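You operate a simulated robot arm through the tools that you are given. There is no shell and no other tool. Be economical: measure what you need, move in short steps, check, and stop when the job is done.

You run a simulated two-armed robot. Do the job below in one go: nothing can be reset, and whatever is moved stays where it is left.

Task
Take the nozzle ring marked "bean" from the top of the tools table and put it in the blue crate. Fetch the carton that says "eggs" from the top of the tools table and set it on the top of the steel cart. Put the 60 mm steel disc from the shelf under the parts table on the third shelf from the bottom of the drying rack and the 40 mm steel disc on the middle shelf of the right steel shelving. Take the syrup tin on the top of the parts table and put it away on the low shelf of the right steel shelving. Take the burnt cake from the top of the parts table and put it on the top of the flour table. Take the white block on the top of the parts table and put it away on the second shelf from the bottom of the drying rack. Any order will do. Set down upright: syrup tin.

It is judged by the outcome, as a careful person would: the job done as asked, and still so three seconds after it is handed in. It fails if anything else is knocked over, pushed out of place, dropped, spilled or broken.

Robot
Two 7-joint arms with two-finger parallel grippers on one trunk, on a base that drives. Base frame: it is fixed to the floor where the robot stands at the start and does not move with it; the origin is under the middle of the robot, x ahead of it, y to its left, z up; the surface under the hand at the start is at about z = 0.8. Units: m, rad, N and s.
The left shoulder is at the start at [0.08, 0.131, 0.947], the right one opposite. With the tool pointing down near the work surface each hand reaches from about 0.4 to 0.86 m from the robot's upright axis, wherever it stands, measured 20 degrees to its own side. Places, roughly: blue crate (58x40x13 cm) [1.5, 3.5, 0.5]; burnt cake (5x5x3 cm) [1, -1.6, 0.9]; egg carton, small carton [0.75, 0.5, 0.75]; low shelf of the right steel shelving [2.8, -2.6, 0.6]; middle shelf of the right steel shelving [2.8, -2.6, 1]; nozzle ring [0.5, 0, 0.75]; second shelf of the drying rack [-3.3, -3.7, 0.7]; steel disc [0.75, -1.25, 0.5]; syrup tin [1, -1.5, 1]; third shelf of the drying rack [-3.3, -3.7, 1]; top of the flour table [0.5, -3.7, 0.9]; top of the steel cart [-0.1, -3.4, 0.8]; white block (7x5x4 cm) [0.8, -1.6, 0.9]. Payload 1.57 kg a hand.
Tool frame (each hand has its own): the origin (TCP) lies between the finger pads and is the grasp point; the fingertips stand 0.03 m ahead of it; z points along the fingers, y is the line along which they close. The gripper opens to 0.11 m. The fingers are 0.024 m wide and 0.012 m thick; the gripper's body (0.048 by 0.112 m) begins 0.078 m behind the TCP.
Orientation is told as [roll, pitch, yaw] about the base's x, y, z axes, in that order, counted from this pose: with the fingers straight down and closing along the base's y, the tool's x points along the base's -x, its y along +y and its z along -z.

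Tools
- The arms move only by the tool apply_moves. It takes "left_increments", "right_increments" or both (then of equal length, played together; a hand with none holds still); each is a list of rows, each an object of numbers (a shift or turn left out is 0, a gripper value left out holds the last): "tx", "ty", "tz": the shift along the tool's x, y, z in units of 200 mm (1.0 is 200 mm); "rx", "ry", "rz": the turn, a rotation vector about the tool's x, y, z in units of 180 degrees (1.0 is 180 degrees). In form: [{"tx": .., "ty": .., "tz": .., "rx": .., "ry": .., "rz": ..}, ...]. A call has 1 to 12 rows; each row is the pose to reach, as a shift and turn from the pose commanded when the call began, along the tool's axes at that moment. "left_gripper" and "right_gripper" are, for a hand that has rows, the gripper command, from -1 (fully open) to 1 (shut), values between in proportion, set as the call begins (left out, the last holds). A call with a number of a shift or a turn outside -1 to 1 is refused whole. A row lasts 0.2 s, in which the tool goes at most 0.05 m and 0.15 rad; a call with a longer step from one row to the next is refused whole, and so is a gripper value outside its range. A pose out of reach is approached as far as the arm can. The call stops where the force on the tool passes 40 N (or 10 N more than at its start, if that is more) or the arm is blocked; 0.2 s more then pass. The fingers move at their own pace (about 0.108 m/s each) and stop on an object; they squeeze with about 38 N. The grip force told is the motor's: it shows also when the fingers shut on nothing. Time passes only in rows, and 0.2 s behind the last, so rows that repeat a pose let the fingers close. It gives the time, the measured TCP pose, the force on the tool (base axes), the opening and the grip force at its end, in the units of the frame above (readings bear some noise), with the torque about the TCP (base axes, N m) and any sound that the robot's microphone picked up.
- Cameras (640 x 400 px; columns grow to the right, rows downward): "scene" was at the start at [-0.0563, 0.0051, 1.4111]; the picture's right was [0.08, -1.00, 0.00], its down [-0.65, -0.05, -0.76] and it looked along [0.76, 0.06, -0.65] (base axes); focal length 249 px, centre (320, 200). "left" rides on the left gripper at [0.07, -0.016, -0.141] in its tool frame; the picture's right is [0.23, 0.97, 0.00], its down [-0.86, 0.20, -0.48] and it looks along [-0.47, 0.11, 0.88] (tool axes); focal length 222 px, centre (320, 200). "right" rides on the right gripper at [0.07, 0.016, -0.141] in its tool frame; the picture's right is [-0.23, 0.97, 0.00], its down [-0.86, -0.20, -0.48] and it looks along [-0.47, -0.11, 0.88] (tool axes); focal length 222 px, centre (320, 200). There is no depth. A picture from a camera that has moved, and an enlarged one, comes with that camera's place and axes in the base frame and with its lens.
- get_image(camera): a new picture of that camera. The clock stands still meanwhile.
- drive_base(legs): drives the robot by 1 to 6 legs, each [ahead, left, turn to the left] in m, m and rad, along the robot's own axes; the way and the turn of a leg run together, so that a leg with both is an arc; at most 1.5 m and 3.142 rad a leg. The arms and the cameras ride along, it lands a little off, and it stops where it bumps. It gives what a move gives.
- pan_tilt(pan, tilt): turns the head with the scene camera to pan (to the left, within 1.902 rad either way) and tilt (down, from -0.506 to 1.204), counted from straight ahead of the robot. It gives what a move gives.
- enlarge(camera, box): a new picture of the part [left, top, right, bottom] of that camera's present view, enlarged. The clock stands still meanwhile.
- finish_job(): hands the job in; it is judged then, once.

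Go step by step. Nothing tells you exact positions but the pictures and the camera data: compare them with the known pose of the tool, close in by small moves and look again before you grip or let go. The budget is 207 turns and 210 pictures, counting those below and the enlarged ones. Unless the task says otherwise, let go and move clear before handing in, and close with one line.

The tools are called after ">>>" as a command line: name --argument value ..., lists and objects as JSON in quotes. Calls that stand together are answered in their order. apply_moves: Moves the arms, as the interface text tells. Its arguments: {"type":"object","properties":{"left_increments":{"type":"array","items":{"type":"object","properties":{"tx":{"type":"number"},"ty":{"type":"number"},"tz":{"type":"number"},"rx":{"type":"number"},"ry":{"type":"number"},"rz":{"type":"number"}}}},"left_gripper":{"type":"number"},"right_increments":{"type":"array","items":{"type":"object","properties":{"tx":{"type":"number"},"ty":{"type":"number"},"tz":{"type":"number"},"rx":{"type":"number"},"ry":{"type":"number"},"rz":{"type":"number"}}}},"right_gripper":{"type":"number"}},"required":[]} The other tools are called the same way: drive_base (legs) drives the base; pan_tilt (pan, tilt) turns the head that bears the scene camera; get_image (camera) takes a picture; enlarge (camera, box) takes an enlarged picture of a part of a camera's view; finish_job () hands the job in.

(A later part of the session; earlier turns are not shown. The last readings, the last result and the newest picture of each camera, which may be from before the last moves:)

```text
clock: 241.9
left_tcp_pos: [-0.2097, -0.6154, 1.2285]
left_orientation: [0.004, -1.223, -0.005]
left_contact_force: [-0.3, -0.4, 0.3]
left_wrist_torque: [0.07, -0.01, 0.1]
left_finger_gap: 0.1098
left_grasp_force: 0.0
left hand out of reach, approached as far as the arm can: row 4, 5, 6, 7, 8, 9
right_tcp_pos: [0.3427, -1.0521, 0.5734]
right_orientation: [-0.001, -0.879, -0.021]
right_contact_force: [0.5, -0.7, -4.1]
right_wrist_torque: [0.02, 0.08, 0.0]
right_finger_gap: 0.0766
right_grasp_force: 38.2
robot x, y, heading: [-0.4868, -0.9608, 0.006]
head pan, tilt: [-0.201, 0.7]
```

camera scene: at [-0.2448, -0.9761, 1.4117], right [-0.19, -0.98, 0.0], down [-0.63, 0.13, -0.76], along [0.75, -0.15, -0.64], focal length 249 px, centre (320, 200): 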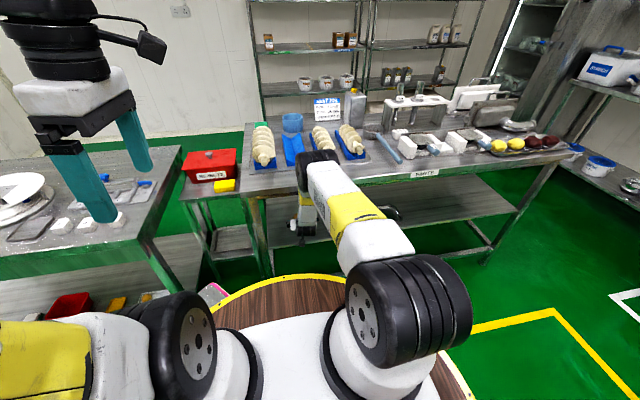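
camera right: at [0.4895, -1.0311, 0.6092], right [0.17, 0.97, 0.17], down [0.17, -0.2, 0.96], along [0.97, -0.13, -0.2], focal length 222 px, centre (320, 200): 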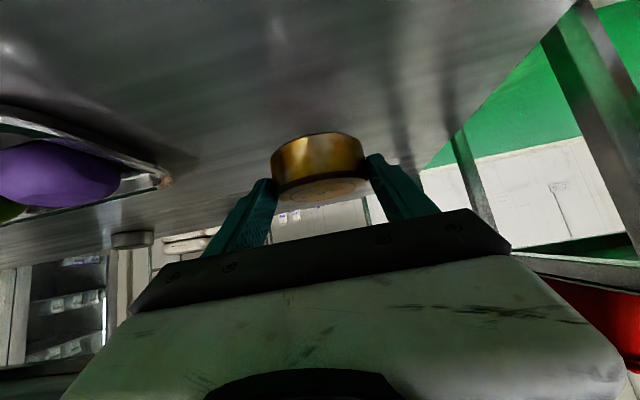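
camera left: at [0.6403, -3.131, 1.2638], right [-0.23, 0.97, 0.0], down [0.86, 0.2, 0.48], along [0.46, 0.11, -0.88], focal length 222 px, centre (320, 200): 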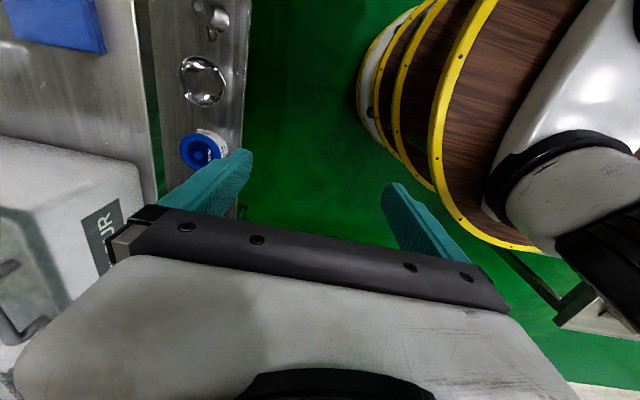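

>>> apply_moves --right_increments '[{"tz": -0.19, "tx": 0.159}, {"tz": -0.38, "tx": 0.318}, {"tz": -0.57, "tx": 0.477}, {"tz": -0.76, "tx": 0.636}, {"tz": -0.95, "tx": 0.79}]'

>>> apply_moves --right_increments '[{"tz": -0.159, "tx": -0.19}, {"tz": -0.318, "tx": -0.38}, {"tz": -0.477, "tx": -0.57}, {"tz": -0.636, "tx": -0.76}, {"tz": -0.79, "tx": -0.95}]'

>>> apply_moves --right_increments '[{"tz": -0.159, "tx": -0.19}, {"tz": -0.318, "tx": -0.38}, {"tz": -0.477, "tx": -0.57}, {"tz": -0.636, "tx": -0.76}, {"tz": -0.79, "tx": -0.95}]'

>>> get_image --camera "scene"

```text
clock: 243.1
left_tcp_pos: [-0.2093, -0.6146, 1.2284]
left_orientation: [-0.005, -1.22, 0.005]
left_contact_force: [0.3, 0.1, 0.6]
left_wrist_torque: [0.0, -0.02, 0.0]
left_finger_gap: 0.1098
left_grasp_force: 0.1
right_tcp_pos: [0.0947, -1.0478, 0.5723]
right_orientation: [0.0, -0.883, -0.022]
right_contact_force: [-0.1, -0.9, -4.1]
right_wrist_torque: [-0.01, 0.04, -0.02]
right_finger_gap: 0.0763
right_grasp_force: 38.4
robot x, y, heading: [-0.4892, -0.9592, 0.007]
head pan, tilt: [-0.201, 0.7]
```

```text
clock: 244.3
left_tcp_pos: [-0.2085, -0.6147, 1.2283]
left_orientation: [-0.004, -1.22, 0.003]
left_contact_force: [0.9, 0.8, 0.6]
left_wrist_torque: [-0.02, 0.02, 0.01]
left_finger_gap: 0.1099
left_grasp_force: 0.0
right_tcp_pos: [0.0951, -1.0449, 0.8183]
right_orientation: [-0.004, -0.878, -0.02]
right_contact_force: [0.7, 0.2, -4.4]
right_wrist_torque: [0.04, 0.1, 0.02]
right_finger_gap: 0.0763
right_grasp_force: 37.8
robot x, y, heading: [-0.4912, -0.9596, 0.007]
head pan, tilt: [-0.201, 0.7]
```

```text
clock: 245.5
left_tcp_pos: [-0.2097, -0.6153, 1.2281]
left_orientation: [-0.004, -1.221, 0.006]
left_contact_force: [0.9, -0.3, 0.8]
left_wrist_torque: [-0.03, 0.0, -0.01]
left_finger_gap: 0.1101
left_grasp_force: 0.0
right_tcp_pos: [0.0934, -1.0469, 1.0676]
right_orientation: [0.0, -0.878, -0.02]
right_contact_force: [0.6, 0.3, -4.2]
right_wrist_torque: [0.03, 0.1, 0.0]
right_finger_gap: 0.0765
right_grasp_force: 37.9
robot x, y, heading: [-0.4868, -0.961, 0.005]
head pan, tilt: [-0.201, 0.7]
```

```text
94 pictures are left
camera scene: at [-0.5448, -0.9777, 1.4117], right [-0.19, -0.98, 0.0], down [-0.63, 0.12, -0.76], along [0.75, -0.15, -0.64], focal length 249 px, centre (320, 200)
```

scene: 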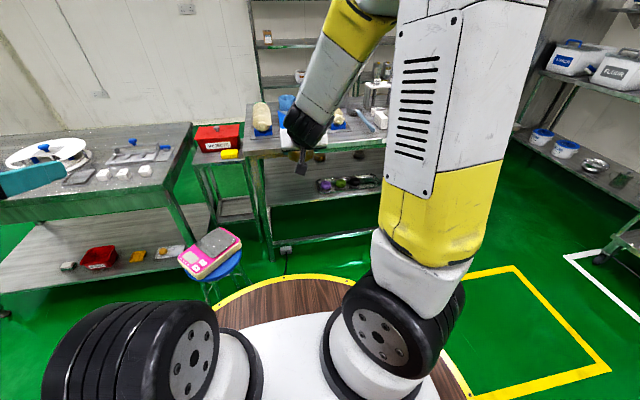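

>>> drive_base --legs '[[0, -0.66, 0], [0.5, 0, 0]]'

>>> pan_tilt --pan 0.15 --tilt 0.55

>>> get_image --camera "left"

>>> get_image --camera "scene"

```text
clock: 251.6
left_tcp_pos: [0.2848, -1.2488, 1.2292]
left_orientation: [-0.006, -1.219, 0.024]
left_contact_force: [0.2, 0.4, -0.9]
left_wrist_torque: [0.02, 0.04, -0.04]
left_finger_gap: 0.11
left_grasp_force: 0.1
right_tcp_pos: [0.5954, -1.6751, 1.0667]
right_orientation: [-0.002, -0.881, 0.0]
right_contact_force: [-0.1, -0.3, -3.8]
right_wrist_torque: [0.03, 0.11, -0.03]
right_finger_gap: 0.0764
right_grasp_force: 37.5
robot x, y, heading: [0.0121, -1.598, 0.028]
head pan, tilt: [-0.201, 0.7]
```

```text
clock: 252.4
left_tcp_pos: [0.284, -1.2493, 1.228]
left_orientation: [-0.005, -1.219, 0.025]
left_contact_force: [0.5, -0.2, -0.2]
left_wrist_torque: [0.01, -0.01, 0.01]
left_finger_gap: 0.1102
left_grasp_force: 0.0
right_tcp_pos: [0.5957, -1.6747, 1.0666]
right_orientation: [-0.001, -0.879, 0.001]
right_contact_force: [-0.8, -0.8, -3.6]
right_wrist_torque: [0.01, 0.07, -0.03]
right_finger_gap: 0.0766
right_grasp_force: 38.3
robot x, y, heading: [0.0124, -1.6022, 0.029]
head pan, tilt: [0.15, 0.55]
```

```text
93 pictures are left
camera left: at [0.1276, -1.2681, 1.2118], right [-0.1, 0.97, -0.22], down [-0.16, 0.2, 0.97], along [0.98, 0.13, 0.14], focal length 222 px, centre (320, 200)
```

left: 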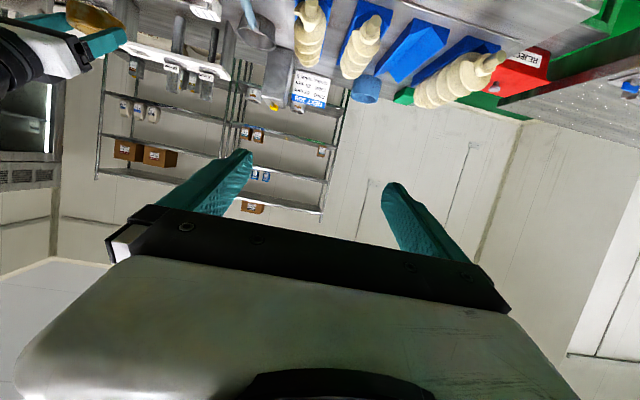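

```text
92 pictures are left
camera scene: at [-0.0388, -1.5883, 1.4248], right [0.18, -0.98, 0.0], down [-0.51, -0.09, -0.85], along [0.84, 0.15, -0.52], focal length 249 px, centre (320, 200)
```

scene: 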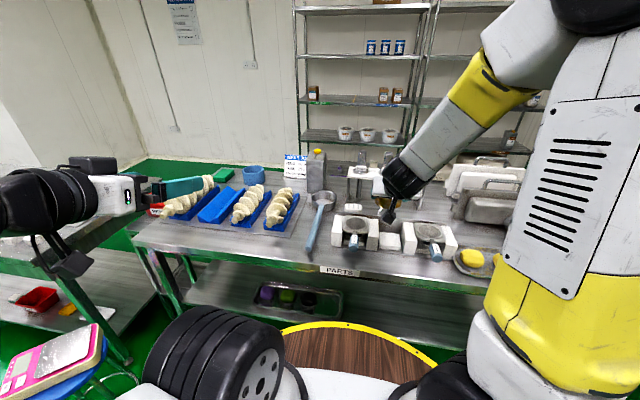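

>>> apply_moves --left_increments '[{"ty": -0.15, "tz": 0.15, "tx": -0.055}, {"ty": -0.3, "tz": 0.3, "tx": -0.11}, {"ty": -0.45, "tz": 0.45, "tx": -0.165}, {"ty": -0.6, "tz": 0.6, "tx": -0.22}, {"ty": -0.715, "tz": 0.77, "tx": -0.28}, {"ty": -0.715, "tz": 0.97, "tx": -0.355}]'

>>> apply_moves --left_increments '[{"tz": 0.23, "tx": 0.0}, {"tz": 0.46, "tx": 0.05}, {"tz": 0.66, "tx": 0.15}, {"tz": 0.84, "tx": 0.25}]'

>>> get_image --camera "left"

>>> get_image --camera "scene"

```text
clock: 253.8
left_tcp_pos: [0.4946, -1.3865, 1.2313]
left_orientation: [-0.008, -1.218, 0.025]
left_contact_force: [-0.6, -0.3, -0.7]
left_wrist_torque: [0.0, -0.02, -0.03]
left_finger_gap: 0.1102
left_grasp_force: 0.1
left hand out of reach, approached as far as the arm can: row 1, 2, 3, 4, 5, 6
right_tcp_pos: [0.595, -1.6752, 1.0665]
right_orientation: [-0.002, -0.88, 0.0]
right_contact_force: [-0.3, 0.3, -3.2]
right_wrist_torque: [0.05, 0.06, 0.0]
right_finger_gap: 0.0764
right_grasp_force: 38.2
robot x, y, heading: [0.0108, -1.5977, 0.029]
head pan, tilt: [0.15, 0.55]
```

```text
clock: 254.8
left_tcp_pos: [0.6374, -1.3835, 1.1284]
left_orientation: [-0.007, -1.223, 0.024]
left_contact_force: [-0.9, -0.4, 0.0]
left_wrist_torque: [-0.01, -0.01, -0.01]
left_finger_gap: 0.1102
left_grasp_force: 0.1
right_tcp_pos: [0.5952, -1.6755, 1.0673]
right_orientation: [-0.002, -0.879, -0.001]
right_contact_force: [-0.3, -0.3, -3.4]
right_wrist_torque: [0.01, 0.08, 0.03]
right_finger_gap: 0.0763
right_grasp_force: 38.7
robot x, y, heading: [0.0166, -1.5961, 0.028]
head pan, tilt: [0.15, 0.55]
```

```text
91 pictures are left
camera left: at [0.4803, -1.404, 1.1119], right [-0.1, 0.97, -0.21], down [-0.16, 0.2, 0.97], along [0.98, 0.13, 0.14], focal length 222 px, centre (320, 200)
```

left: 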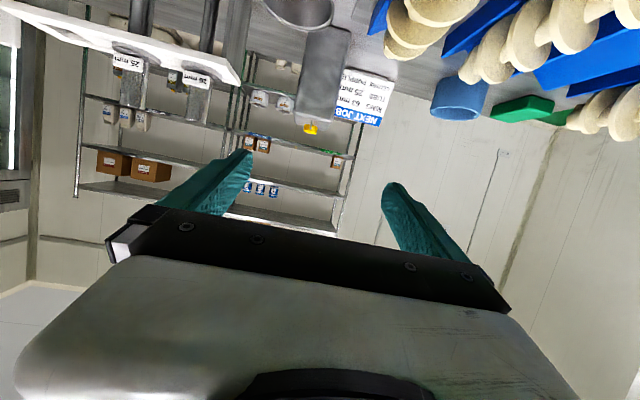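

```text
90 pictures are left
camera scene: at [-0.0393, -1.5883, 1.4248], right [0.18, -0.98, 0.0], down [-0.51, -0.09, -0.85], along [0.84, 0.15, -0.52], focal length 249 px, centre (320, 200)
```

scene: 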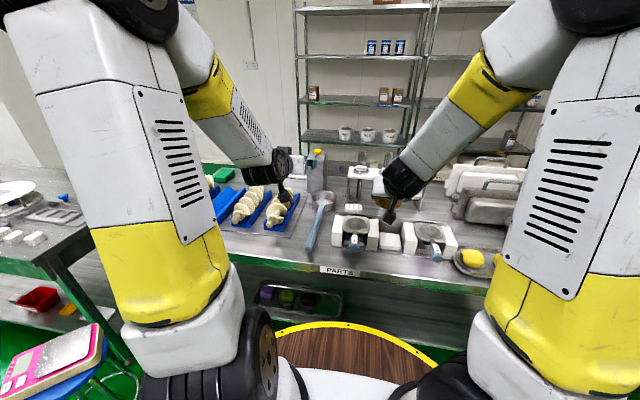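

>>> apply_moves --left_increments '[{"ty": -0.05, "tz": 0.2, "tx": 0.09}, {"ty": -0.05, "tz": 0.42, "tx": 0.18}, {"ty": -0.05, "tz": 0.64, "tx": 0.28}, {"ty": -0.05, "tz": 0.8, "tx": 0.36}, {"ty": -0.05, "tz": 0.895, "tx": 0.407}]'

>>> get_image --camera "left"

>>> enlarge --camera "scene" --box '[240, 130, 400, 230]'

```text
clock: 256.0
left_tcp_pos: [0.7775, -1.3918, 0.9902]
left_orientation: [-0.002, -1.221, 0.022]
left_contact_force: [0.1, -0.4, 0.0]
left_wrist_torque: [0.01, -0.01, 0.02]
left_finger_gap: 0.1099
left_grasp_force: 0.0
right_tcp_pos: [0.595, -1.6754, 1.068]
right_orientation: [-0.002, -0.881, 0.0]
right_contact_force: [-0.6, 0.9, -2.7]
right_wrist_torque: [0.01, 0.08, -0.01]
right_finger_gap: 0.0762
right_grasp_force: 38.6
robot x, y, heading: [0.0133, -1.5997, 0.023]
head pan, tilt: [0.15, 0.55]
```

```text
89 pictures are left
camera left: at [0.6217, -1.4116, 0.9738], right [-0.1, 0.97, -0.21], down [-0.16, 0.2, 0.97], along [0.98, 0.13, 0.14], focal length 222 px, centre (320, 200)
```

left: 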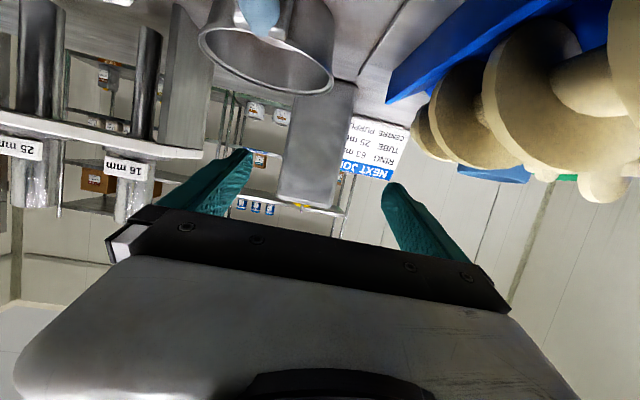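

```text
4.00 times, centred on (320, 180) of scene
camera zoom: at [-0.0389, -1.5882, 1.4248], right [0.18, -0.98, 0.0], down [-0.51, -0.09, -0.85], along [0.84, 0.15, -0.52], focal length 997 px, centre (320, 280)
```

zoom: 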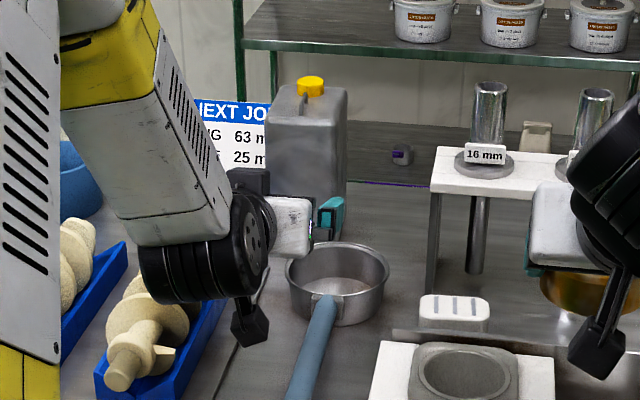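

>>> apply_moves --left_increments '[{"ty": -0.02, "tz": 0.2, "tx": -0.08}, {"ty": -0.03, "tz": 0.4, "tx": -0.155}, {"ty": -0.035, "tz": 0.6, "tx": -0.228}, {"ty": -0.035, "tz": 0.742, "tx": -0.28}]'

>>> get_image --camera "left"

>>> enlarge --camera "scene" --box '[240, 130, 400, 230]'

```text
clock: 257.0
left_tcp_pos: [0.9377, -1.3955, 0.9884]
left_orientation: [-0.003, -1.22, 0.024]
left_contact_force: [0.1, -0.4, -0.2]
left_wrist_torque: [-0.01, 0.02, 0.0]
left_finger_gap: 0.1097
left_grasp_force: 0.1
right_tcp_pos: [0.595, -1.6761, 1.0669]
right_orientation: [-0.002, -0.879, -0.001]
right_contact_force: [0.1, -0.7, -2.8]
right_wrist_torque: [0.03, 0.05, -0.02]
right_finger_gap: 0.0762
right_grasp_force: 37.9
robot x, y, heading: [0.0156, -1.5984, 0.029]
head pan, tilt: [0.15, 0.55]
```

```text
87 pictures are left
camera left: at [0.7803, -1.4156, 0.9735], right [-0.1, 0.97, -0.21], down [-0.16, 0.2, 0.97], along [0.98, 0.13, 0.14], focal length 222 px, centre (320, 200)
```

left: 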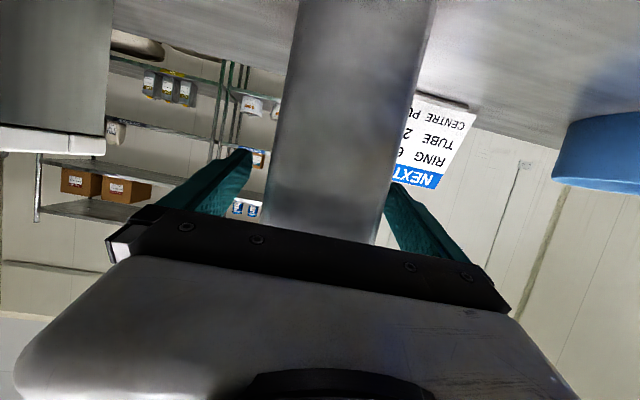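

```text
4.00 times, centred on (320, 180) of scene
camera zoom: at [-0.0389, -1.5882, 1.4248], right [0.18, -0.98, 0.0], down [-0.51, -0.09, -0.85], along [0.84, 0.15, -0.52], focal length 997 px, centre (320, 280)
```

zoom: 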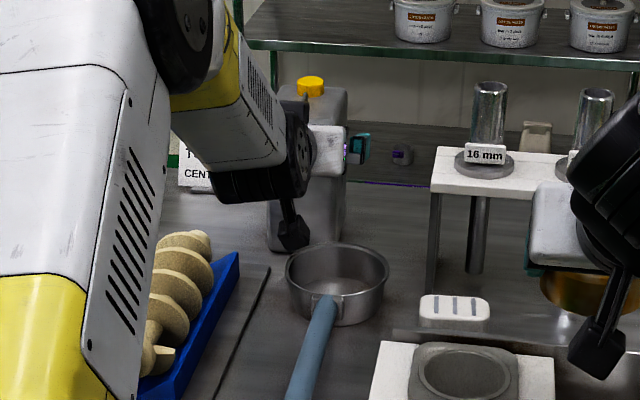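

>>> apply_moves --left_increments '[{"ty": 0.025}, {"ty": 0.025}]'

>>> apply_moves --left_increments '[{}, {}, {}]' --left_gripper 1

>>> apply_moves --left_increments '[{"tz": -0.04, "tx": -0.1}, {"tz": -0.08, "tx": -0.23}]'

>>> get_image --camera "left"

>>> enlarge --camera "scene" --box '[240, 130, 400, 230]'

```text
clock: 257.6
left_tcp_pos: [0.9371, -1.3904, 0.9901]
left_orientation: [-0.006, -1.22, 0.026]
left_contact_force: [0.2, -0.6, 0.5]
left_wrist_torque: [-0.02, -0.02, -0.03]
left_finger_gap: 0.1101
left_grasp_force: 0.1
right_tcp_pos: [0.5959, -1.6748, 1.0661]
right_orientation: [-0.003, -0.879, 0.0]
right_contact_force: [-0.1, -0.2, -4.4]
right_wrist_torque: [-0.01, 0.07, 0.03]
right_finger_gap: 0.0761
right_grasp_force: 37.8
robot x, y, heading: [0.0167, -1.5991, 0.03]
head pan, tilt: [0.15, 0.55]
```

```text
clock: 258.4
left_tcp_pos: [0.9368, -1.3929, 0.9894]
left_orientation: [-0.007, -1.22, 0.024]
left_contact_force: [-1.9, -3.8, 0.8]
left_wrist_torque: [-0.24, -0.02, -0.26]
left_finger_gap: 0.0776
left_grasp_force: 37.5
right_tcp_pos: [0.5947, -1.6751, 1.0661]
right_orientation: [-0.001, -0.88, -0.001]
right_contact_force: [0.3, 0.6, -3.0]
right_wrist_torque: [0.03, 0.08, 0.01]
right_finger_gap: 0.0763
right_grasp_force: 37.9
robot x, y, heading: [0.0145, -1.5998, 0.035]
head pan, tilt: [0.15, 0.55]
```

```text
clock: 259.0
left_tcp_pos: [0.9385, -1.3893, 1.0373]
left_orientation: [-0.004, -1.216, 0.024]
left_contact_force: [-0.5, 0.0, -13.4]
left_wrist_torque: [-0.01, 0.38, 0.01]
left_finger_gap: 0.0778
left_grasp_force: 38.2
right_tcp_pos: [0.5972, -1.6752, 1.0648]
right_orientation: [-0.002, -0.879, 0.0]
right_contact_force: [0.3, -0.5, -4.3]
right_wrist_torque: [-0.02, 0.08, 0.03]
right_finger_gap: 0.0761
right_grasp_force: 38.5
robot x, y, heading: [0.0125, -1.5979, 0.028]
head pan, tilt: [0.15, 0.55]
```

```text
85 pictures are left
camera left: at [0.7808, -1.4097, 1.0216], right [-0.1, 0.97, -0.21], down [-0.16, 0.2, 0.97], along [0.98, 0.13, 0.13], focal length 222 px, centre (320, 200)
```

left: 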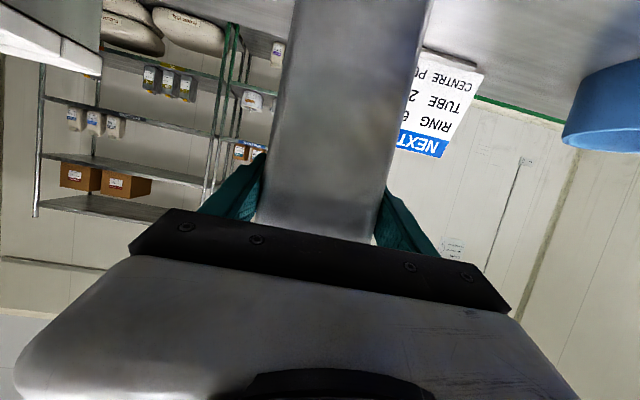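

```text
4.00 times, centred on (320, 180) of scene
camera zoom: at [-0.0379, -1.588, 1.4249], right [0.18, -0.98, 0.0], down [-0.52, -0.09, -0.85], along [0.84, 0.15, -0.52], focal length 997 px, centre (320, 280)
```

zoom: 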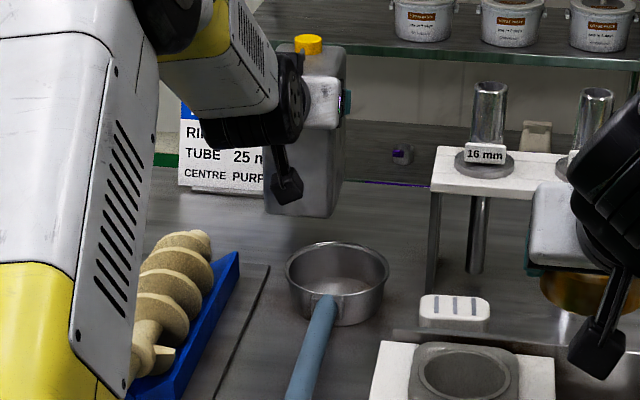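

>>> apply_moves --left_increments '[{"tz": -0.05, "tx": -0.15}, {"tz": -0.11, "tx": -0.3}, {"tz": -0.172, "tx": -0.47}, {"tz": -0.36, "tx": -0.4}, {"tz": -0.55, "tx": -0.33}, {"tz": -0.75, "tx": -0.26}, {"tz": -0.95, "tx": -0.19}]'

>>> apply_moves --left_increments '[{"tz": -0.2, "tx": 0.07}, {"tz": -0.4, "tx": 0.14}, {"tz": -0.6, "tx": 0.21}, {"tz": -0.8, "tx": 0.28}]'

>>> drive_base --legs '[[-0.5, 0, 0]]'

>>> get_image --camera "scene"

```text
clock: 260.6
left_tcp_pos: [0.7735, -1.3922, 1.141]
left_orientation: [-0.003, -1.22, 0.024]
left_contact_force: [0.6, 0.0, -12.9]
left_wrist_torque: [0.02, 0.35, -0.02]
left_finger_gap: 0.0778
left_grasp_force: 38.4
right_tcp_pos: [0.5962, -1.6749, 1.0665]
right_orientation: [-0.002, -0.877, 0.001]
right_contact_force: [0.2, 0.4, -4.6]
right_wrist_torque: [0.01, 0.07, -0.01]
right_finger_gap: 0.0764
right_grasp_force: 37.5
robot x, y, heading: [0.0143, -1.6005, 0.028]
head pan, tilt: [0.15, 0.55]
```

```text
clock: 261.6
left_tcp_pos: [0.6021, -1.397, 1.1442]
left_orientation: [-0.008, -1.22, 0.025]
left_contact_force: [0.6, -0.2, -13.4]
left_wrist_torque: [-0.01, 0.35, 0.01]
left_finger_gap: 0.078
left_grasp_force: 38.3
right_tcp_pos: [0.5968, -1.6747, 1.0675]
right_orientation: [-0.002, -0.878, 0.0]
right_contact_force: [1.0, 0.1, -4.0]
right_wrist_torque: [0.02, 0.1, 0.01]
right_finger_gap: 0.0762
right_grasp_force: 37.8
robot x, y, heading: [0.0094, -1.5997, 0.024]
head pan, tilt: [0.15, 0.55]
```

```text
clock: 264.6
left_tcp_pos: [0.101, -1.408, 1.1429]
left_orientation: [-0.007, -1.219, 0.032]
left_contact_force: [-0.5, 0.7, -12.8]
left_wrist_torque: [-0.02, 0.39, -0.05]
left_finger_gap: 0.0777
left_grasp_force: 37.6
right_tcp_pos: [0.099, -1.6852, 1.0655]
right_orientation: [-0.003, -0.878, 0.008]
right_contact_force: [-0.2, 0.0, -3.5]
right_wrist_torque: [-0.01, 0.1, 0.01]
right_finger_gap: 0.0762
right_grasp_force: 38.0
robot x, y, heading: [-0.4847, -1.6125, 0.036]
head pan, tilt: [0.15, 0.55]
```

```text
83 pictures are left
camera scene: at [-0.5372, -1.6037, 1.4249], right [0.18, -0.98, 0.0], down [-0.51, -0.1, -0.85], along [0.84, 0.16, -0.52], focal length 249 px, centre (320, 200)
```

scene: 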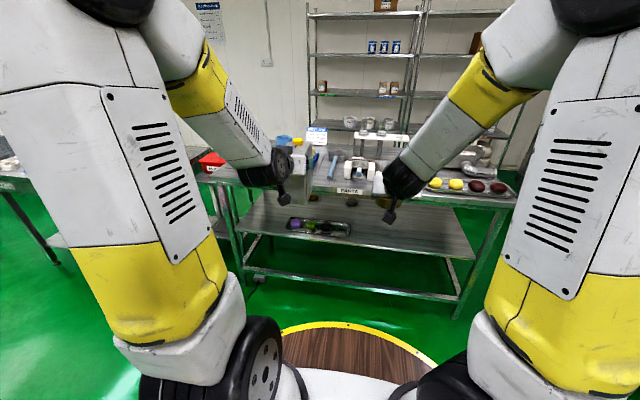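

>>> drive_base --legs '[[0, -0.83, -0.036], [0.58, -0.12, 0], [0.27, -0.2, 0]]'

>>> pan_tilt --pan 0 --tilt 0.3

>>> get_image --camera "scene"

```text
clock: 272.6
left_tcp_pos: [0.7412, -2.4114, 1.1408]
left_orientation: [-0.008, -1.212, -0.016]
left_contact_force: [0.6, 0.0, -12.0]
left_wrist_torque: [0.01, 0.39, 0.01]
left_finger_gap: 0.078
left_grasp_force: 37.6
right_tcp_pos: [0.7244, -2.69, 1.0663]
right_orientation: [-0.001, -0.876, -0.047]
right_contact_force: [0.6, -0.6, -3.0]
right_wrist_torque: [-0.01, 0.06, 0.02]
right_finger_gap: 0.0763
right_grasp_force: 38.7
robot x, y, heading: [0.1431, -2.5848, -0.02]
head pan, tilt: [0.15, 0.55]
stopped in leg 3: the robot was blocked; the commanded pose is now the measured one
```

```text
clock: 273.4
left_tcp_pos: [0.7416, -2.4109, 1.1419]
left_orientation: [-0.006, -1.214, -0.019]
left_contact_force: [-0.1, 0.0, -12.8]
left_wrist_torque: [0.03, 0.36, -0.02]
left_finger_gap: 0.078
left_grasp_force: 38.1
right_tcp_pos: [0.7246, -2.69, 1.0654]
right_orientation: [-0.002, -0.879, -0.048]
right_contact_force: [0.6, -0.6, -3.8]
right_wrist_torque: [-0.01, 0.1, -0.02]
right_finger_gap: 0.0758
right_grasp_force: 38.0
robot x, y, heading: [0.1419, -2.5843, -0.025]
head pan, tilt: [0.0, 0.3]
```

```text
82 pictures are left
camera scene: at [0.0984, -2.5862, 1.4478], right [-0.02, -1.0, 0.0], down [-0.3, 0.01, -0.95], along [0.95, -0.02, -0.3], focal length 249 px, centre (320, 200)
```

scene: 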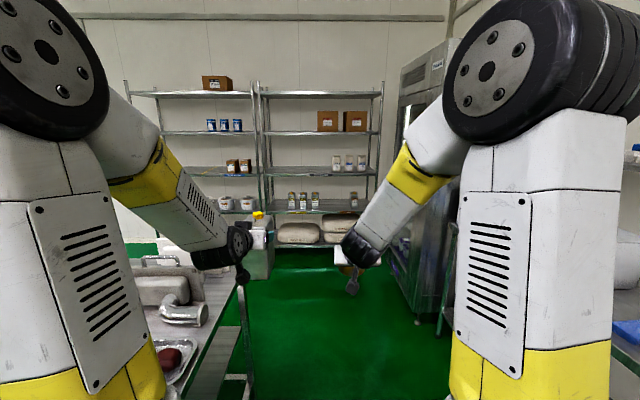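

>>> drive_base --legs '[[0, 0.11, 0.02], [0.3, -0.2, 0], [0.2, -0.08, 0]]'

>>> pan_tilt --pan -1.6 --tilt 0.6

>>> get_image --camera "scene"

```text
clock: 277.7
left_tcp_pos: [1.2433, -2.5592, 1.1425]
left_orientation: [-0.006, -1.216, 0.003]
left_contact_force: [0.0, 0.3, -13.7]
left_wrist_torque: [-0.01, 0.37, 0.02]
left_finger_gap: 0.0779
left_grasp_force: 38.1
right_tcp_pos: [1.2311, -2.8382, 1.0667]
right_orientation: [-0.002, -0.878, -0.023]
right_contact_force: [-0.5, -0.6, -3.7]
right_wrist_torque: [0.04, 0.1, 0.02]
right_finger_gap: 0.0756
right_grasp_force: 37.9
robot x, y, heading: [0.6493, -2.7439, 0.006]
head pan, tilt: [0.0, 0.3]
```

```text
clock: 279.4
left_tcp_pos: [1.244, -2.5605, 1.142]
left_orientation: [-0.008, -1.215, 0.002]
left_contact_force: [0.0, -0.5, -12.8]
left_wrist_torque: [-0.01, 0.36, 0.0]
left_finger_gap: 0.0778
left_grasp_force: 37.5
right_tcp_pos: [1.2326, -2.8384, 1.0668]
right_orientation: [-0.002, -0.878, -0.023]
right_contact_force: [-0.4, -0.4, -3.0]
right_wrist_torque: [0.0, 0.06, 0.03]
right_finger_gap: 0.0757
right_grasp_force: 37.9
robot x, y, heading: [0.652, -2.7501, 0.01]
head pan, tilt: [-1.6, 0.6]
```

```text
81 pictures are left
camera scene: at [0.5081, -2.8387, 1.4204], right [-1.0, 0.02, 0.0], down [0.01, 0.56, -0.83], along [-0.02, -0.82, -0.56], focal length 249 px, centre (320, 200)
```

scene: 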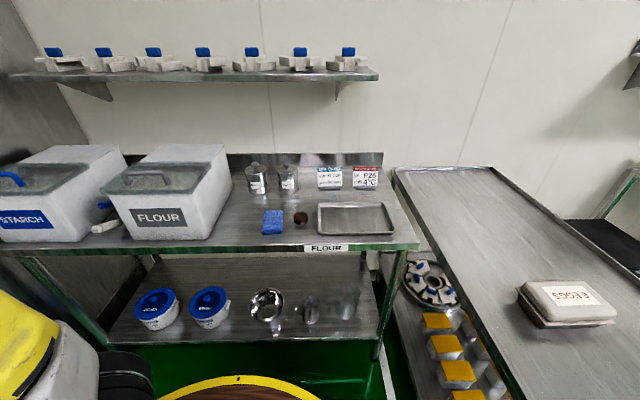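

>>> drive_base --legs '[[0.75, 0.15, 0]]'

>>> pan_tilt --pan 0 --tilt 0.35

>>> get_image --camera "scene"

```text
clock: 283.6
left_tcp_pos: [1.9993, -2.3991, 1.1433]
left_orientation: [-0.006, -1.214, 0.009]
left_contact_force: [-0.5, 0.2, -12.7]
left_wrist_torque: [0.02, 0.38, -0.03]
left_finger_gap: 0.0781
left_grasp_force: 37.8
right_tcp_pos: [1.9883, -2.6761, 1.065]
right_orientation: [-0.001, -0.878, -0.018]
right_contact_force: [0.6, -0.6, -2.9]
right_wrist_torque: [0.0, 0.1, 0.0]
right_finger_gap: 0.0758
right_grasp_force: 37.9
robot x, y, heading: [1.4076, -2.5887, 0.014]
head pan, tilt: [-1.6, 0.6]
```

```text
clock: 285.2
left_tcp_pos: [1.9979, -2.3986, 1.1418]
left_orientation: [-0.006, -1.214, 0.011]
left_contact_force: [1.2, 0.1, -12.7]
left_wrist_torque: [0.03, 0.39, -0.03]
left_finger_gap: 0.0777
left_grasp_force: 38.2
right_tcp_pos: [1.9885, -2.6776, 1.0665]
right_orientation: [-0.002, -0.877, -0.018]
right_contact_force: [0.1, -0.9, -3.5]
right_wrist_torque: [0.0, 0.1, -0.03]
right_finger_gap: 0.0757
right_grasp_force: 37.6
robot x, y, heading: [1.4079, -2.5882, 0.012]
head pan, tilt: [0.0, 0.351]
```

```text
80 pictures are left
camera scene: at [1.3599, -2.5926, 1.4431], right [0.01, -1.0, 0.0], down [-0.34, 0.0, -0.94], along [0.94, 0.01, -0.34], focal length 249 px, centre (320, 200)
```

scene: 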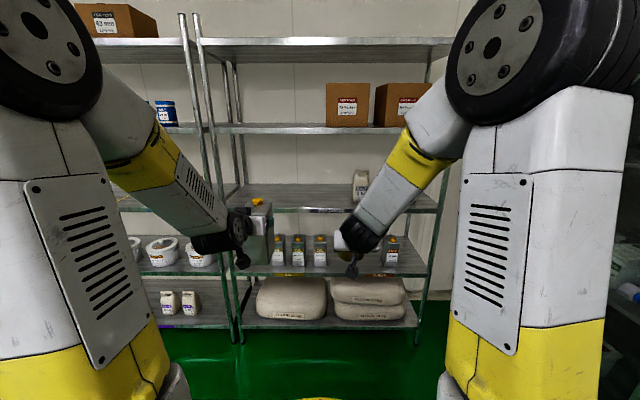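

>>> drive_base --legs '[[0.33, 0.07, -0.005]]'

>>> get_image --camera "right"

>>> get_image --camera "scene"

```text
clock: 287.5
left_tcp_pos: [2.3342, -2.3314, 1.1406]
left_orientation: [-0.007, -1.213, 0.002]
left_contact_force: [-0.5, 0.1, -11.9]
left_wrist_torque: [0.01, 0.38, -0.01]
left_finger_gap: 0.078
left_grasp_force: 38.6
right_tcp_pos: [2.3197, -2.6094, 1.066]
right_orientation: [-0.001, -0.879, -0.026]
right_contact_force: [0.1, 0.0, -4.5]
right_wrist_torque: [0.04, 0.15, -0.01]
right_finger_gap: 0.076
right_grasp_force: 38.5
robot x, y, heading: [1.7422, -2.5151, -0.0]
head pan, tilt: [0.0, 0.351]
```

```text
79 pictures are left
camera right: at [2.168, -2.5898, 1.1033], right [0.17, 0.97, 0.17], down [0.17, -0.2, 0.96], along [0.97, -0.14, -0.2], focal length 222 px, centre (320, 200)
```

right: 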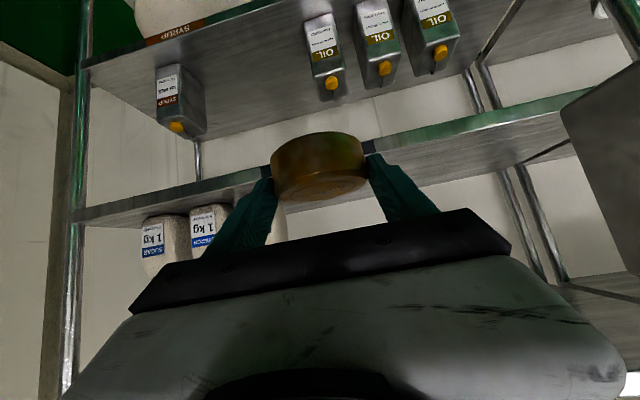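

```text
78 pictures are left
camera scene: at [1.6927, -2.5198, 1.4431], right [0.0, -1.0, 0.0], down [-0.34, 0.0, -0.94], along [0.94, 0.0, -0.34], focal length 249 px, centre (320, 200)
```

scene: 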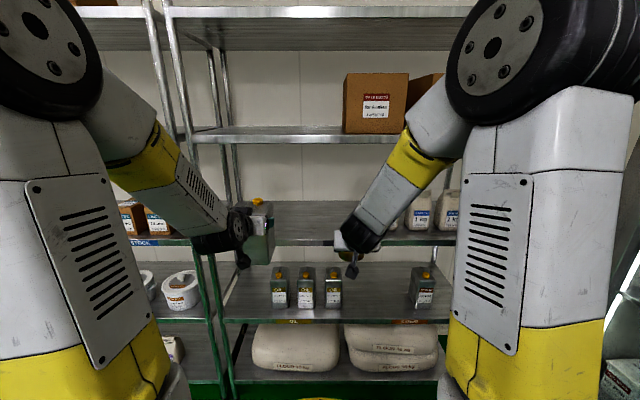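

>>> drive_base --legs '[[0.1, 0, 0]]'

>>> apply_moves --right_increments '[{"tz": 0.18, "tx": -0.15}, {"tz": 0.36, "tx": -0.3}, {"tz": 0.54, "tx": -0.45}, {"tz": 0.72, "tx": -0.595}, {"tz": 0.886, "tx": -0.7325}]'

>>> get_image --camera "right"

>>> enlarge --camera "scene" --box '[260, 160, 460, 285]'

```text
clock: 288.6
left_tcp_pos: [2.4348, -2.3332, 1.1423]
left_orientation: [-0.007, -1.212, 0.001]
left_contact_force: [0.8, 0.3, -12.9]
left_wrist_torque: [0.0, 0.38, 0.02]
left_finger_gap: 0.078
left_grasp_force: 38.3
right_tcp_pos: [2.4226, -2.6115, 1.0671]
right_orientation: [-0.003, -0.878, -0.027]
right_contact_force: [-0.2, -0.6, -4.0]
right_wrist_torque: [0.01, 0.08, 0.0]
right_finger_gap: 0.0756
right_grasp_force: 38.1
robot x, y, heading: [1.8441, -2.5155, 0.001]
head pan, tilt: [0.0, 0.351]
```

```text
clock: 289.8
left_tcp_pos: [2.4337, -2.3325, 1.1416]
left_orientation: [-0.006, -1.21, 0.001]
left_contact_force: [-0.8, 0.1, -13.7]
left_wrist_torque: [0.02, 0.36, -0.01]
left_finger_gap: 0.078
left_grasp_force: 38.5
right_tcp_pos: [2.651, -2.6177, 1.0652]
right_orientation: [-0.003, -0.878, -0.028]
right_contact_force: [-0.8, 0.0, -3.1]
right_wrist_torque: [0.01, 0.13, -0.01]
right_finger_gap: 0.0757
right_grasp_force: 38.6
robot x, y, heading: [1.8418, -2.5204, 0.005]
head pan, tilt: [0.0, 0.351]
```

```text
77 pictures are left
camera right: at [2.4984, -2.597, 1.1027], right [0.17, 0.97, 0.17], down [0.17, -0.2, 0.96], along [0.97, -0.14, -0.2], focal length 222 px, centre (320, 200)
```

right: 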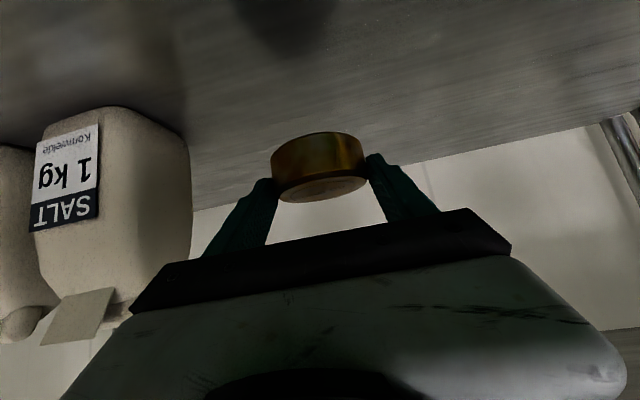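

```text
3.20 times, centred on (360, 222) of scene
camera zoom: at [1.7938, -2.5196, 1.4431], right [0.0, -1.0, 0.0], down [-0.34, 0.0, -0.94], along [0.94, 0.0, -0.34], focal length 798 px, centre (192, 128)
```

zoom: 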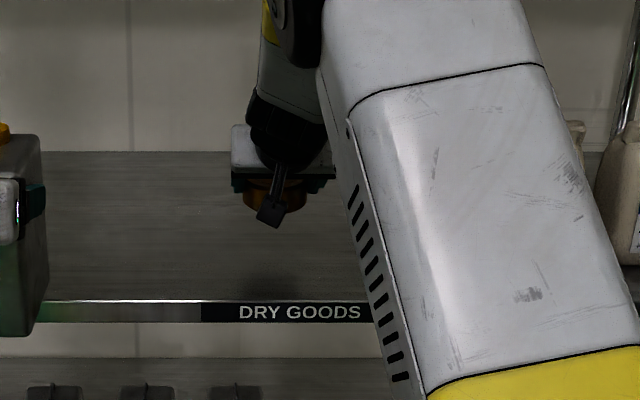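

>>> apply_moves --right_increments '[{"ty": 0.15}, {"ty": 0.3}, {"ty": 0.3, "tz": 0.05, "tx": 0.06}, {"ty": 0.3, "tz": 0.095, "tx": 0.115}]'

>>> apply_moves --right_increments '[{"tz": 0.013, "tx": 0.016}, {"tz": 0.026, "tx": 0.032}, {"tz": 0.039, "tx": 0.048}, {"tz": 0.052, "tx": 0.064}, {"tz": 0.065, "tx": 0.08}, {"tz": 0.078, "tx": 0.096}, {"tz": 0.091, "tx": 0.112}]'

>>> get_image --camera "right"

```text
clock: 290.8
left_tcp_pos: [2.4342, -2.3325, 1.1414]
left_orientation: [-0.008, -1.212, 0.0]
left_contact_force: [0.1, 0.4, -12.7]
left_wrist_torque: [0.02, 0.36, -0.03]
left_finger_gap: 0.0778
left_grasp_force: 38.2
right_tcp_pos: [2.6536, -2.5576, 1.0351]
right_orientation: [-0.005, -0.879, -0.028]
right_contact_force: [-0.1, -0.3, -4.0]
right_wrist_torque: [0.0, 0.11, 0.02]
right_finger_gap: 0.076
right_grasp_force: 37.9
robot x, y, heading: [1.8412, -2.5172, 0.002]
head pan, tilt: [0.0, 0.351]
```

```text
clock: 292.4
left_tcp_pos: [2.435, -2.3324, 1.1414]
left_orientation: [-0.009, -1.212, 0.001]
left_contact_force: [0.0, 0.0, -12.2]
left_wrist_torque: [-0.03, 0.39, 0.02]
left_finger_gap: 0.0779
left_grasp_force: 38.0
right_tcp_pos: [2.6535, -2.5575, 1.0075]
right_orientation: [-0.002, -0.878, -0.029]
right_contact_force: [-0.7, -0.4, -3.6]
right_wrist_torque: [-0.03, 0.11, 0.01]
right_finger_gap: 0.0758
right_grasp_force: 38.4
robot x, y, heading: [1.8415, -2.5209, 0.005]
head pan, tilt: [0.0, 0.351]
```

```text
75 pictures are left
camera right: at [2.5007, -2.5374, 1.044], right [0.17, 0.97, 0.17], down [0.17, -0.2, 0.96], along [0.97, -0.14, -0.2], focal length 222 px, centre (320, 200)
```

right: 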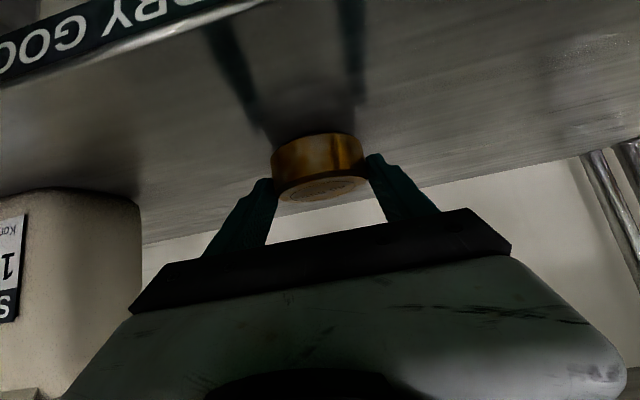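

>>> apply_moves --right_increments '[{"tz": 0.013, "tx": 0.016}, {"tz": 0.026, "tx": 0.032}, {"tz": 0.039, "tx": 0.048}, {"tz": 0.052, "tx": 0.064}, {"tz": 0.065, "tx": 0.08}, {"tz": 0.078, "tx": 0.096}, {"tz": 0.091, "tx": 0.112}, {"tz": 0.104, "tx": 0.128}]'

>>> get_image --camera "right"

```text
clock: 293.9
left_tcp_pos: [2.4329, -2.332, 1.1389]
left_orientation: [-0.01, -1.206, 0.0]
left_contact_force: [0.3, -0.5, -11.4]
left_wrist_torque: [0.0, 0.33, -0.02]
left_finger_gap: 0.0781
left_grasp_force: 37.8
right_tcp_pos: [2.656, -2.559, 0.9888]
right_orientation: [0.0, -0.89, -0.029]
right_contact_force: [3.1, 0.7, 3.8]
right_wrist_torque: [-0.03, 0.14, -0.05]
right_finger_gap: 0.0758
right_grasp_force: 37.7
robot x, y, heading: [1.8436, -2.5175, -0.001]
head pan, tilt: [0.0, 0.351]
stopped in row 7 (right hand): the force on the tool passed its limit at 44 N (the readings are from after the stop); the commanded pose is now the measured one
```

```text
74 pictures are left
camera right: at [2.5018, -2.5379, 1.0232], right [0.17, 0.97, 0.18], down [0.16, -0.2, 0.97], along [0.97, -0.14, -0.19], focal length 222 px, centre (320, 200)
```

right: 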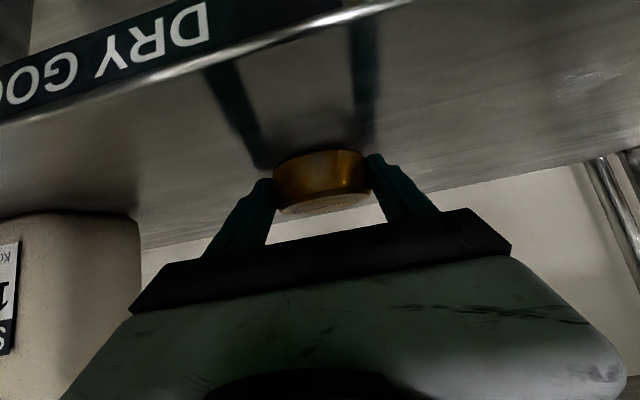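

>>> apply_moves --right_increments '[{}, {}]' --right_gripper -0.8

>>> get_image --camera "right"

>>> apply_moves --right_increments '[{"tz": -0.1}, {"tz": -0.3}, {"tz": -0.5}, {"tz": -0.7}]'

>>> get_image --camera "right"

```text
clock: 294.5
left_tcp_pos: [2.4334, -2.3328, 1.1405]
left_orientation: [-0.008, -1.21, 0.0]
left_contact_force: [-0.8, -0.2, -12.7]
left_wrist_torque: [-0.02, 0.39, -0.03]
left_finger_gap: 0.0778
left_grasp_force: 37.6
right_tcp_pos: [2.6538, -2.5564, 0.9879]
right_orientation: [0.001, -0.89, -0.028]
right_contact_force: [-2.1, 6.5, 10.1]
right_wrist_torque: [-0.13, -0.09, 0.29]
right_finger_gap: 0.0939
right_grasp_force: 0.0
robot x, y, heading: [1.8387, -2.5183, 0.001]
head pan, tilt: [0.0, 0.351]
```

```text
73 pictures are left
camera right: at [2.5012, -2.5367, 1.0233], right [0.17, 0.97, 0.18], down [0.16, -0.2, 0.97], along [0.97, -0.14, -0.19], focal length 222 px, centre (320, 200)
```

right: 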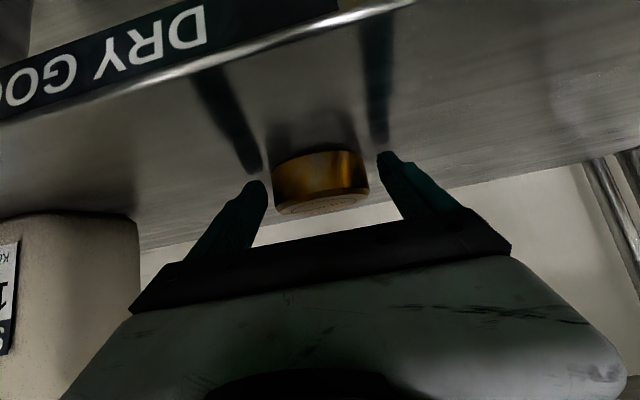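

```text
clock: 295.5
left_tcp_pos: [2.4341, -2.3331, 1.142]
left_orientation: [-0.01, -1.212, 0.0]
left_contact_force: [1.1, 0.0, -13.5]
left_wrist_torque: [-0.01, 0.35, 0.02]
left_finger_gap: 0.0779
left_grasp_force: 38.0
right_tcp_pos: [2.5451, -2.5536, 1.076]
right_orientation: [-0.001, -0.886, -0.03]
right_contact_force: [-0.3, 0.5, 0.2]
right_wrist_torque: [-0.02, -0.01, -0.02]
right_finger_gap: 0.099
right_grasp_force: 0.0
robot x, y, heading: [1.8414, -2.5162, 0.001]
head pan, tilt: [0.0, 0.351]
```

```text
72 pictures are left
camera right: at [2.3926, -2.5323, 1.1119], right [0.17, 0.97, 0.18], down [0.16, -0.2, 0.97], along [0.97, -0.14, -0.19], focal length 222 px, centre (320, 200)
```

right: 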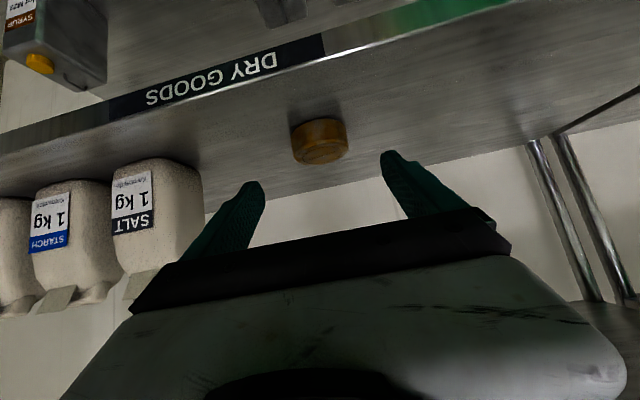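

>>> drive_base --legs '[[-0.33, 0, 0], [0, -0.3, 0]]'

>>> apply_moves --right_increments '[{"ty": -0.2, "tz": -0.1, "tx": -0.1}, {"ty": -0.4, "tz": -0.2, "tx": -0.2}, {"ty": -0.6, "tz": -0.3, "tx": -0.3}, {"ty": -0.8, "tz": -0.4, "tx": -0.4}, {"ty": -1.0, "tz": -0.5, "tx": -0.5}]' --left_increments '[{"tx": 0.2, "tz": 0.07}, {"tx": 0.42, "tz": 0.145}, {"tx": 0.62, "tz": 0.22}, {"tx": 0.8, "tz": 0.29}, {"tx": 0.98, "tz": 0.355}]'

>>> get_image --camera "scene"

```text
clock: 299.3
left_tcp_pos: [2.1048, -2.6343, 1.1411]
left_orientation: [-0.008, -1.211, 0.004]
left_contact_force: [0.6, 0.0, -12.9]
left_wrist_torque: [0.01, 0.35, -0.01]
left_finger_gap: 0.078
left_grasp_force: 38.0
right_tcp_pos: [2.2156, -2.8539, 1.0754]
right_orientation: [-0.001, -0.887, -0.024]
right_contact_force: [-0.8, -0.5, -0.3]
right_wrist_torque: [0.0, -0.03, 0.0]
right_finger_gap: 0.0994
right_grasp_force: 0.1
robot x, y, heading: [1.5126, -2.8188, 0.004]
head pan, tilt: [0.0, 0.351]
```

```text
clock: 300.5
left_tcp_pos: [2.1031, -2.6371, 0.935]
left_orientation: [-0.009, -1.212, 0.005]
left_contact_force: [0.1, 0.2, -12.3]
left_wrist_torque: [0.01, 0.37, 0.01]
left_finger_gap: 0.0779
left_grasp_force: 37.9
right_tcp_pos: [2.1948, -3.0543, 1.216]
right_orientation: [-0.001, -0.887, -0.023]
right_contact_force: [1.2, -0.1, 0.6]
right_wrist_torque: [-0.01, -0.01, -0.02]
right_finger_gap: 0.0987
right_grasp_force: 0.1
robot x, y, heading: [1.5135, -2.8226, 0.003]
head pan, tilt: [0.0, 0.351]
```

```text
71 pictures are left
camera scene: at [1.4646, -2.8238, 1.4431], right [0.0, -1.0, 0.0], down [-0.34, 0.0, -0.94], along [0.94, 0.0, -0.34], focal length 249 px, centre (320, 200)
```

scene: 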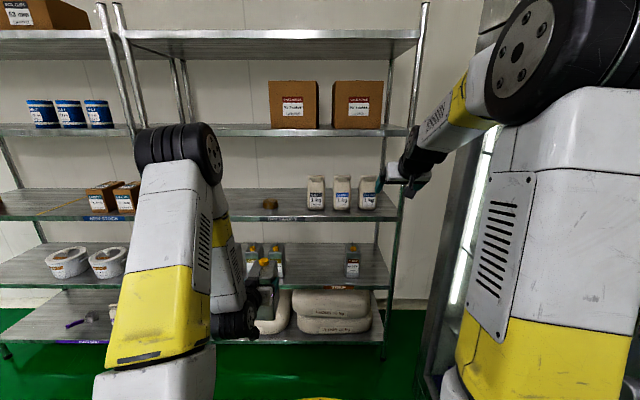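

>>> apply_moves --left_increments '[{"ty": -0.2, "tx": 0.1, "tz": 0.04}, {"ty": -0.4, "tx": 0.22, "tz": 0.08}, {"ty": -0.6, "tx": 0.34, "tz": 0.125}, {"ty": -0.8, "tx": 0.46, "tz": 0.17}, {"ty": -1.0, "tx": 0.58, "tz": 0.215}, {"ty": -1.0, "tx": 0.75, "tz": 0.275}]'

>>> drive_base --legs '[[0.2, 0, 0]]'

>>> get_image --camera "left"

>>> get_image --camera "scene"

```text
clock: 301.9
left_tcp_pos: [2.1, -2.835, 0.7735]
left_orientation: [-0.009, -1.213, 0.002]
left_contact_force: [-0.3, -0.7, -12.7]
left_wrist_torque: [-0.01, 0.37, -0.04]
left_finger_gap: 0.0781
left_grasp_force: 38.1
right_tcp_pos: [2.1967, -3.0553, 1.2161]
right_orientation: [0.0, -0.888, -0.028]
right_contact_force: [-0.9, 0.2, 0.0]
right_wrist_torque: [-0.01, -0.01, -0.01]
right_finger_gap: 0.0989
right_grasp_force: 0.1
robot x, y, heading: [1.5105, -2.8214, 0.001]
head pan, tilt: [0.0, 0.351]
```

```text
clock: 303.5
left_tcp_pos: [2.3001, -2.8364, 0.7737]
left_orientation: [-0.006, -1.21, -0.001]
left_contact_force: [-0.2, 0.6, -13.0]
left_wrist_torque: [0.02, 0.38, 0.02]
left_finger_gap: 0.0778
left_grasp_force: 38.0
right_tcp_pos: [2.3958, -3.0564, 1.2154]
right_orientation: [-0.001, -0.887, -0.025]
right_contact_force: [-0.8, 0.0, 0.5]
right_wrist_torque: [-0.01, 0.02, 0.0]
right_finger_gap: 0.0991
right_grasp_force: 0.1
robot x, y, heading: [1.7094, -2.8238, 0.004]
head pan, tilt: [0.0, 0.351]
```

```text
70 pictures are left
camera left: at [2.142, -2.8512, 0.7579], right [-0.07, 0.97, -0.22], down [-0.15, 0.2, 0.97], along [0.99, 0.1, 0.13], focal length 222 px, centre (320, 200)
```

left: 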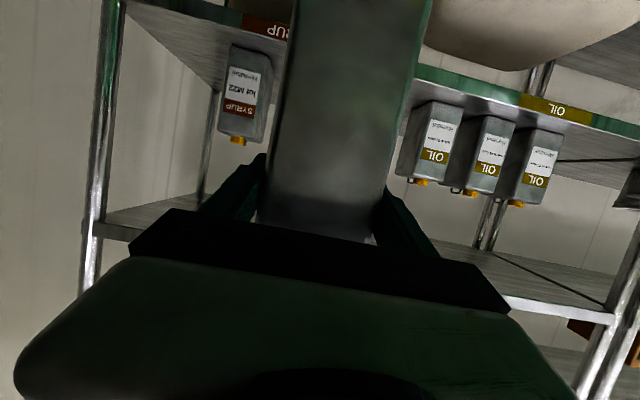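

```text
69 pictures are left
camera scene: at [1.6655, -2.8238, 1.4431], right [0.0, -1.0, 0.0], down [-0.34, 0.0, -0.94], along [0.94, 0.0, -0.34], focal length 249 px, centre (320, 200)
```

scene: 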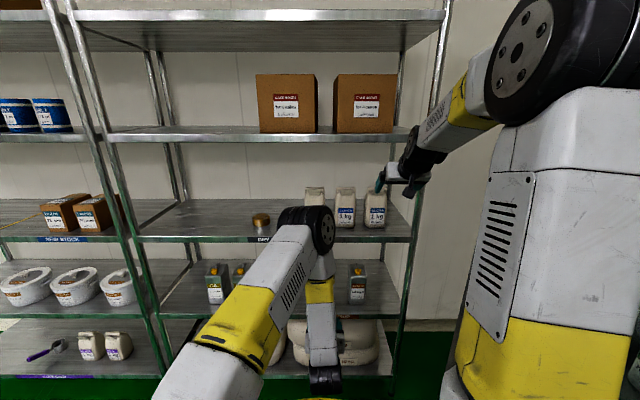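

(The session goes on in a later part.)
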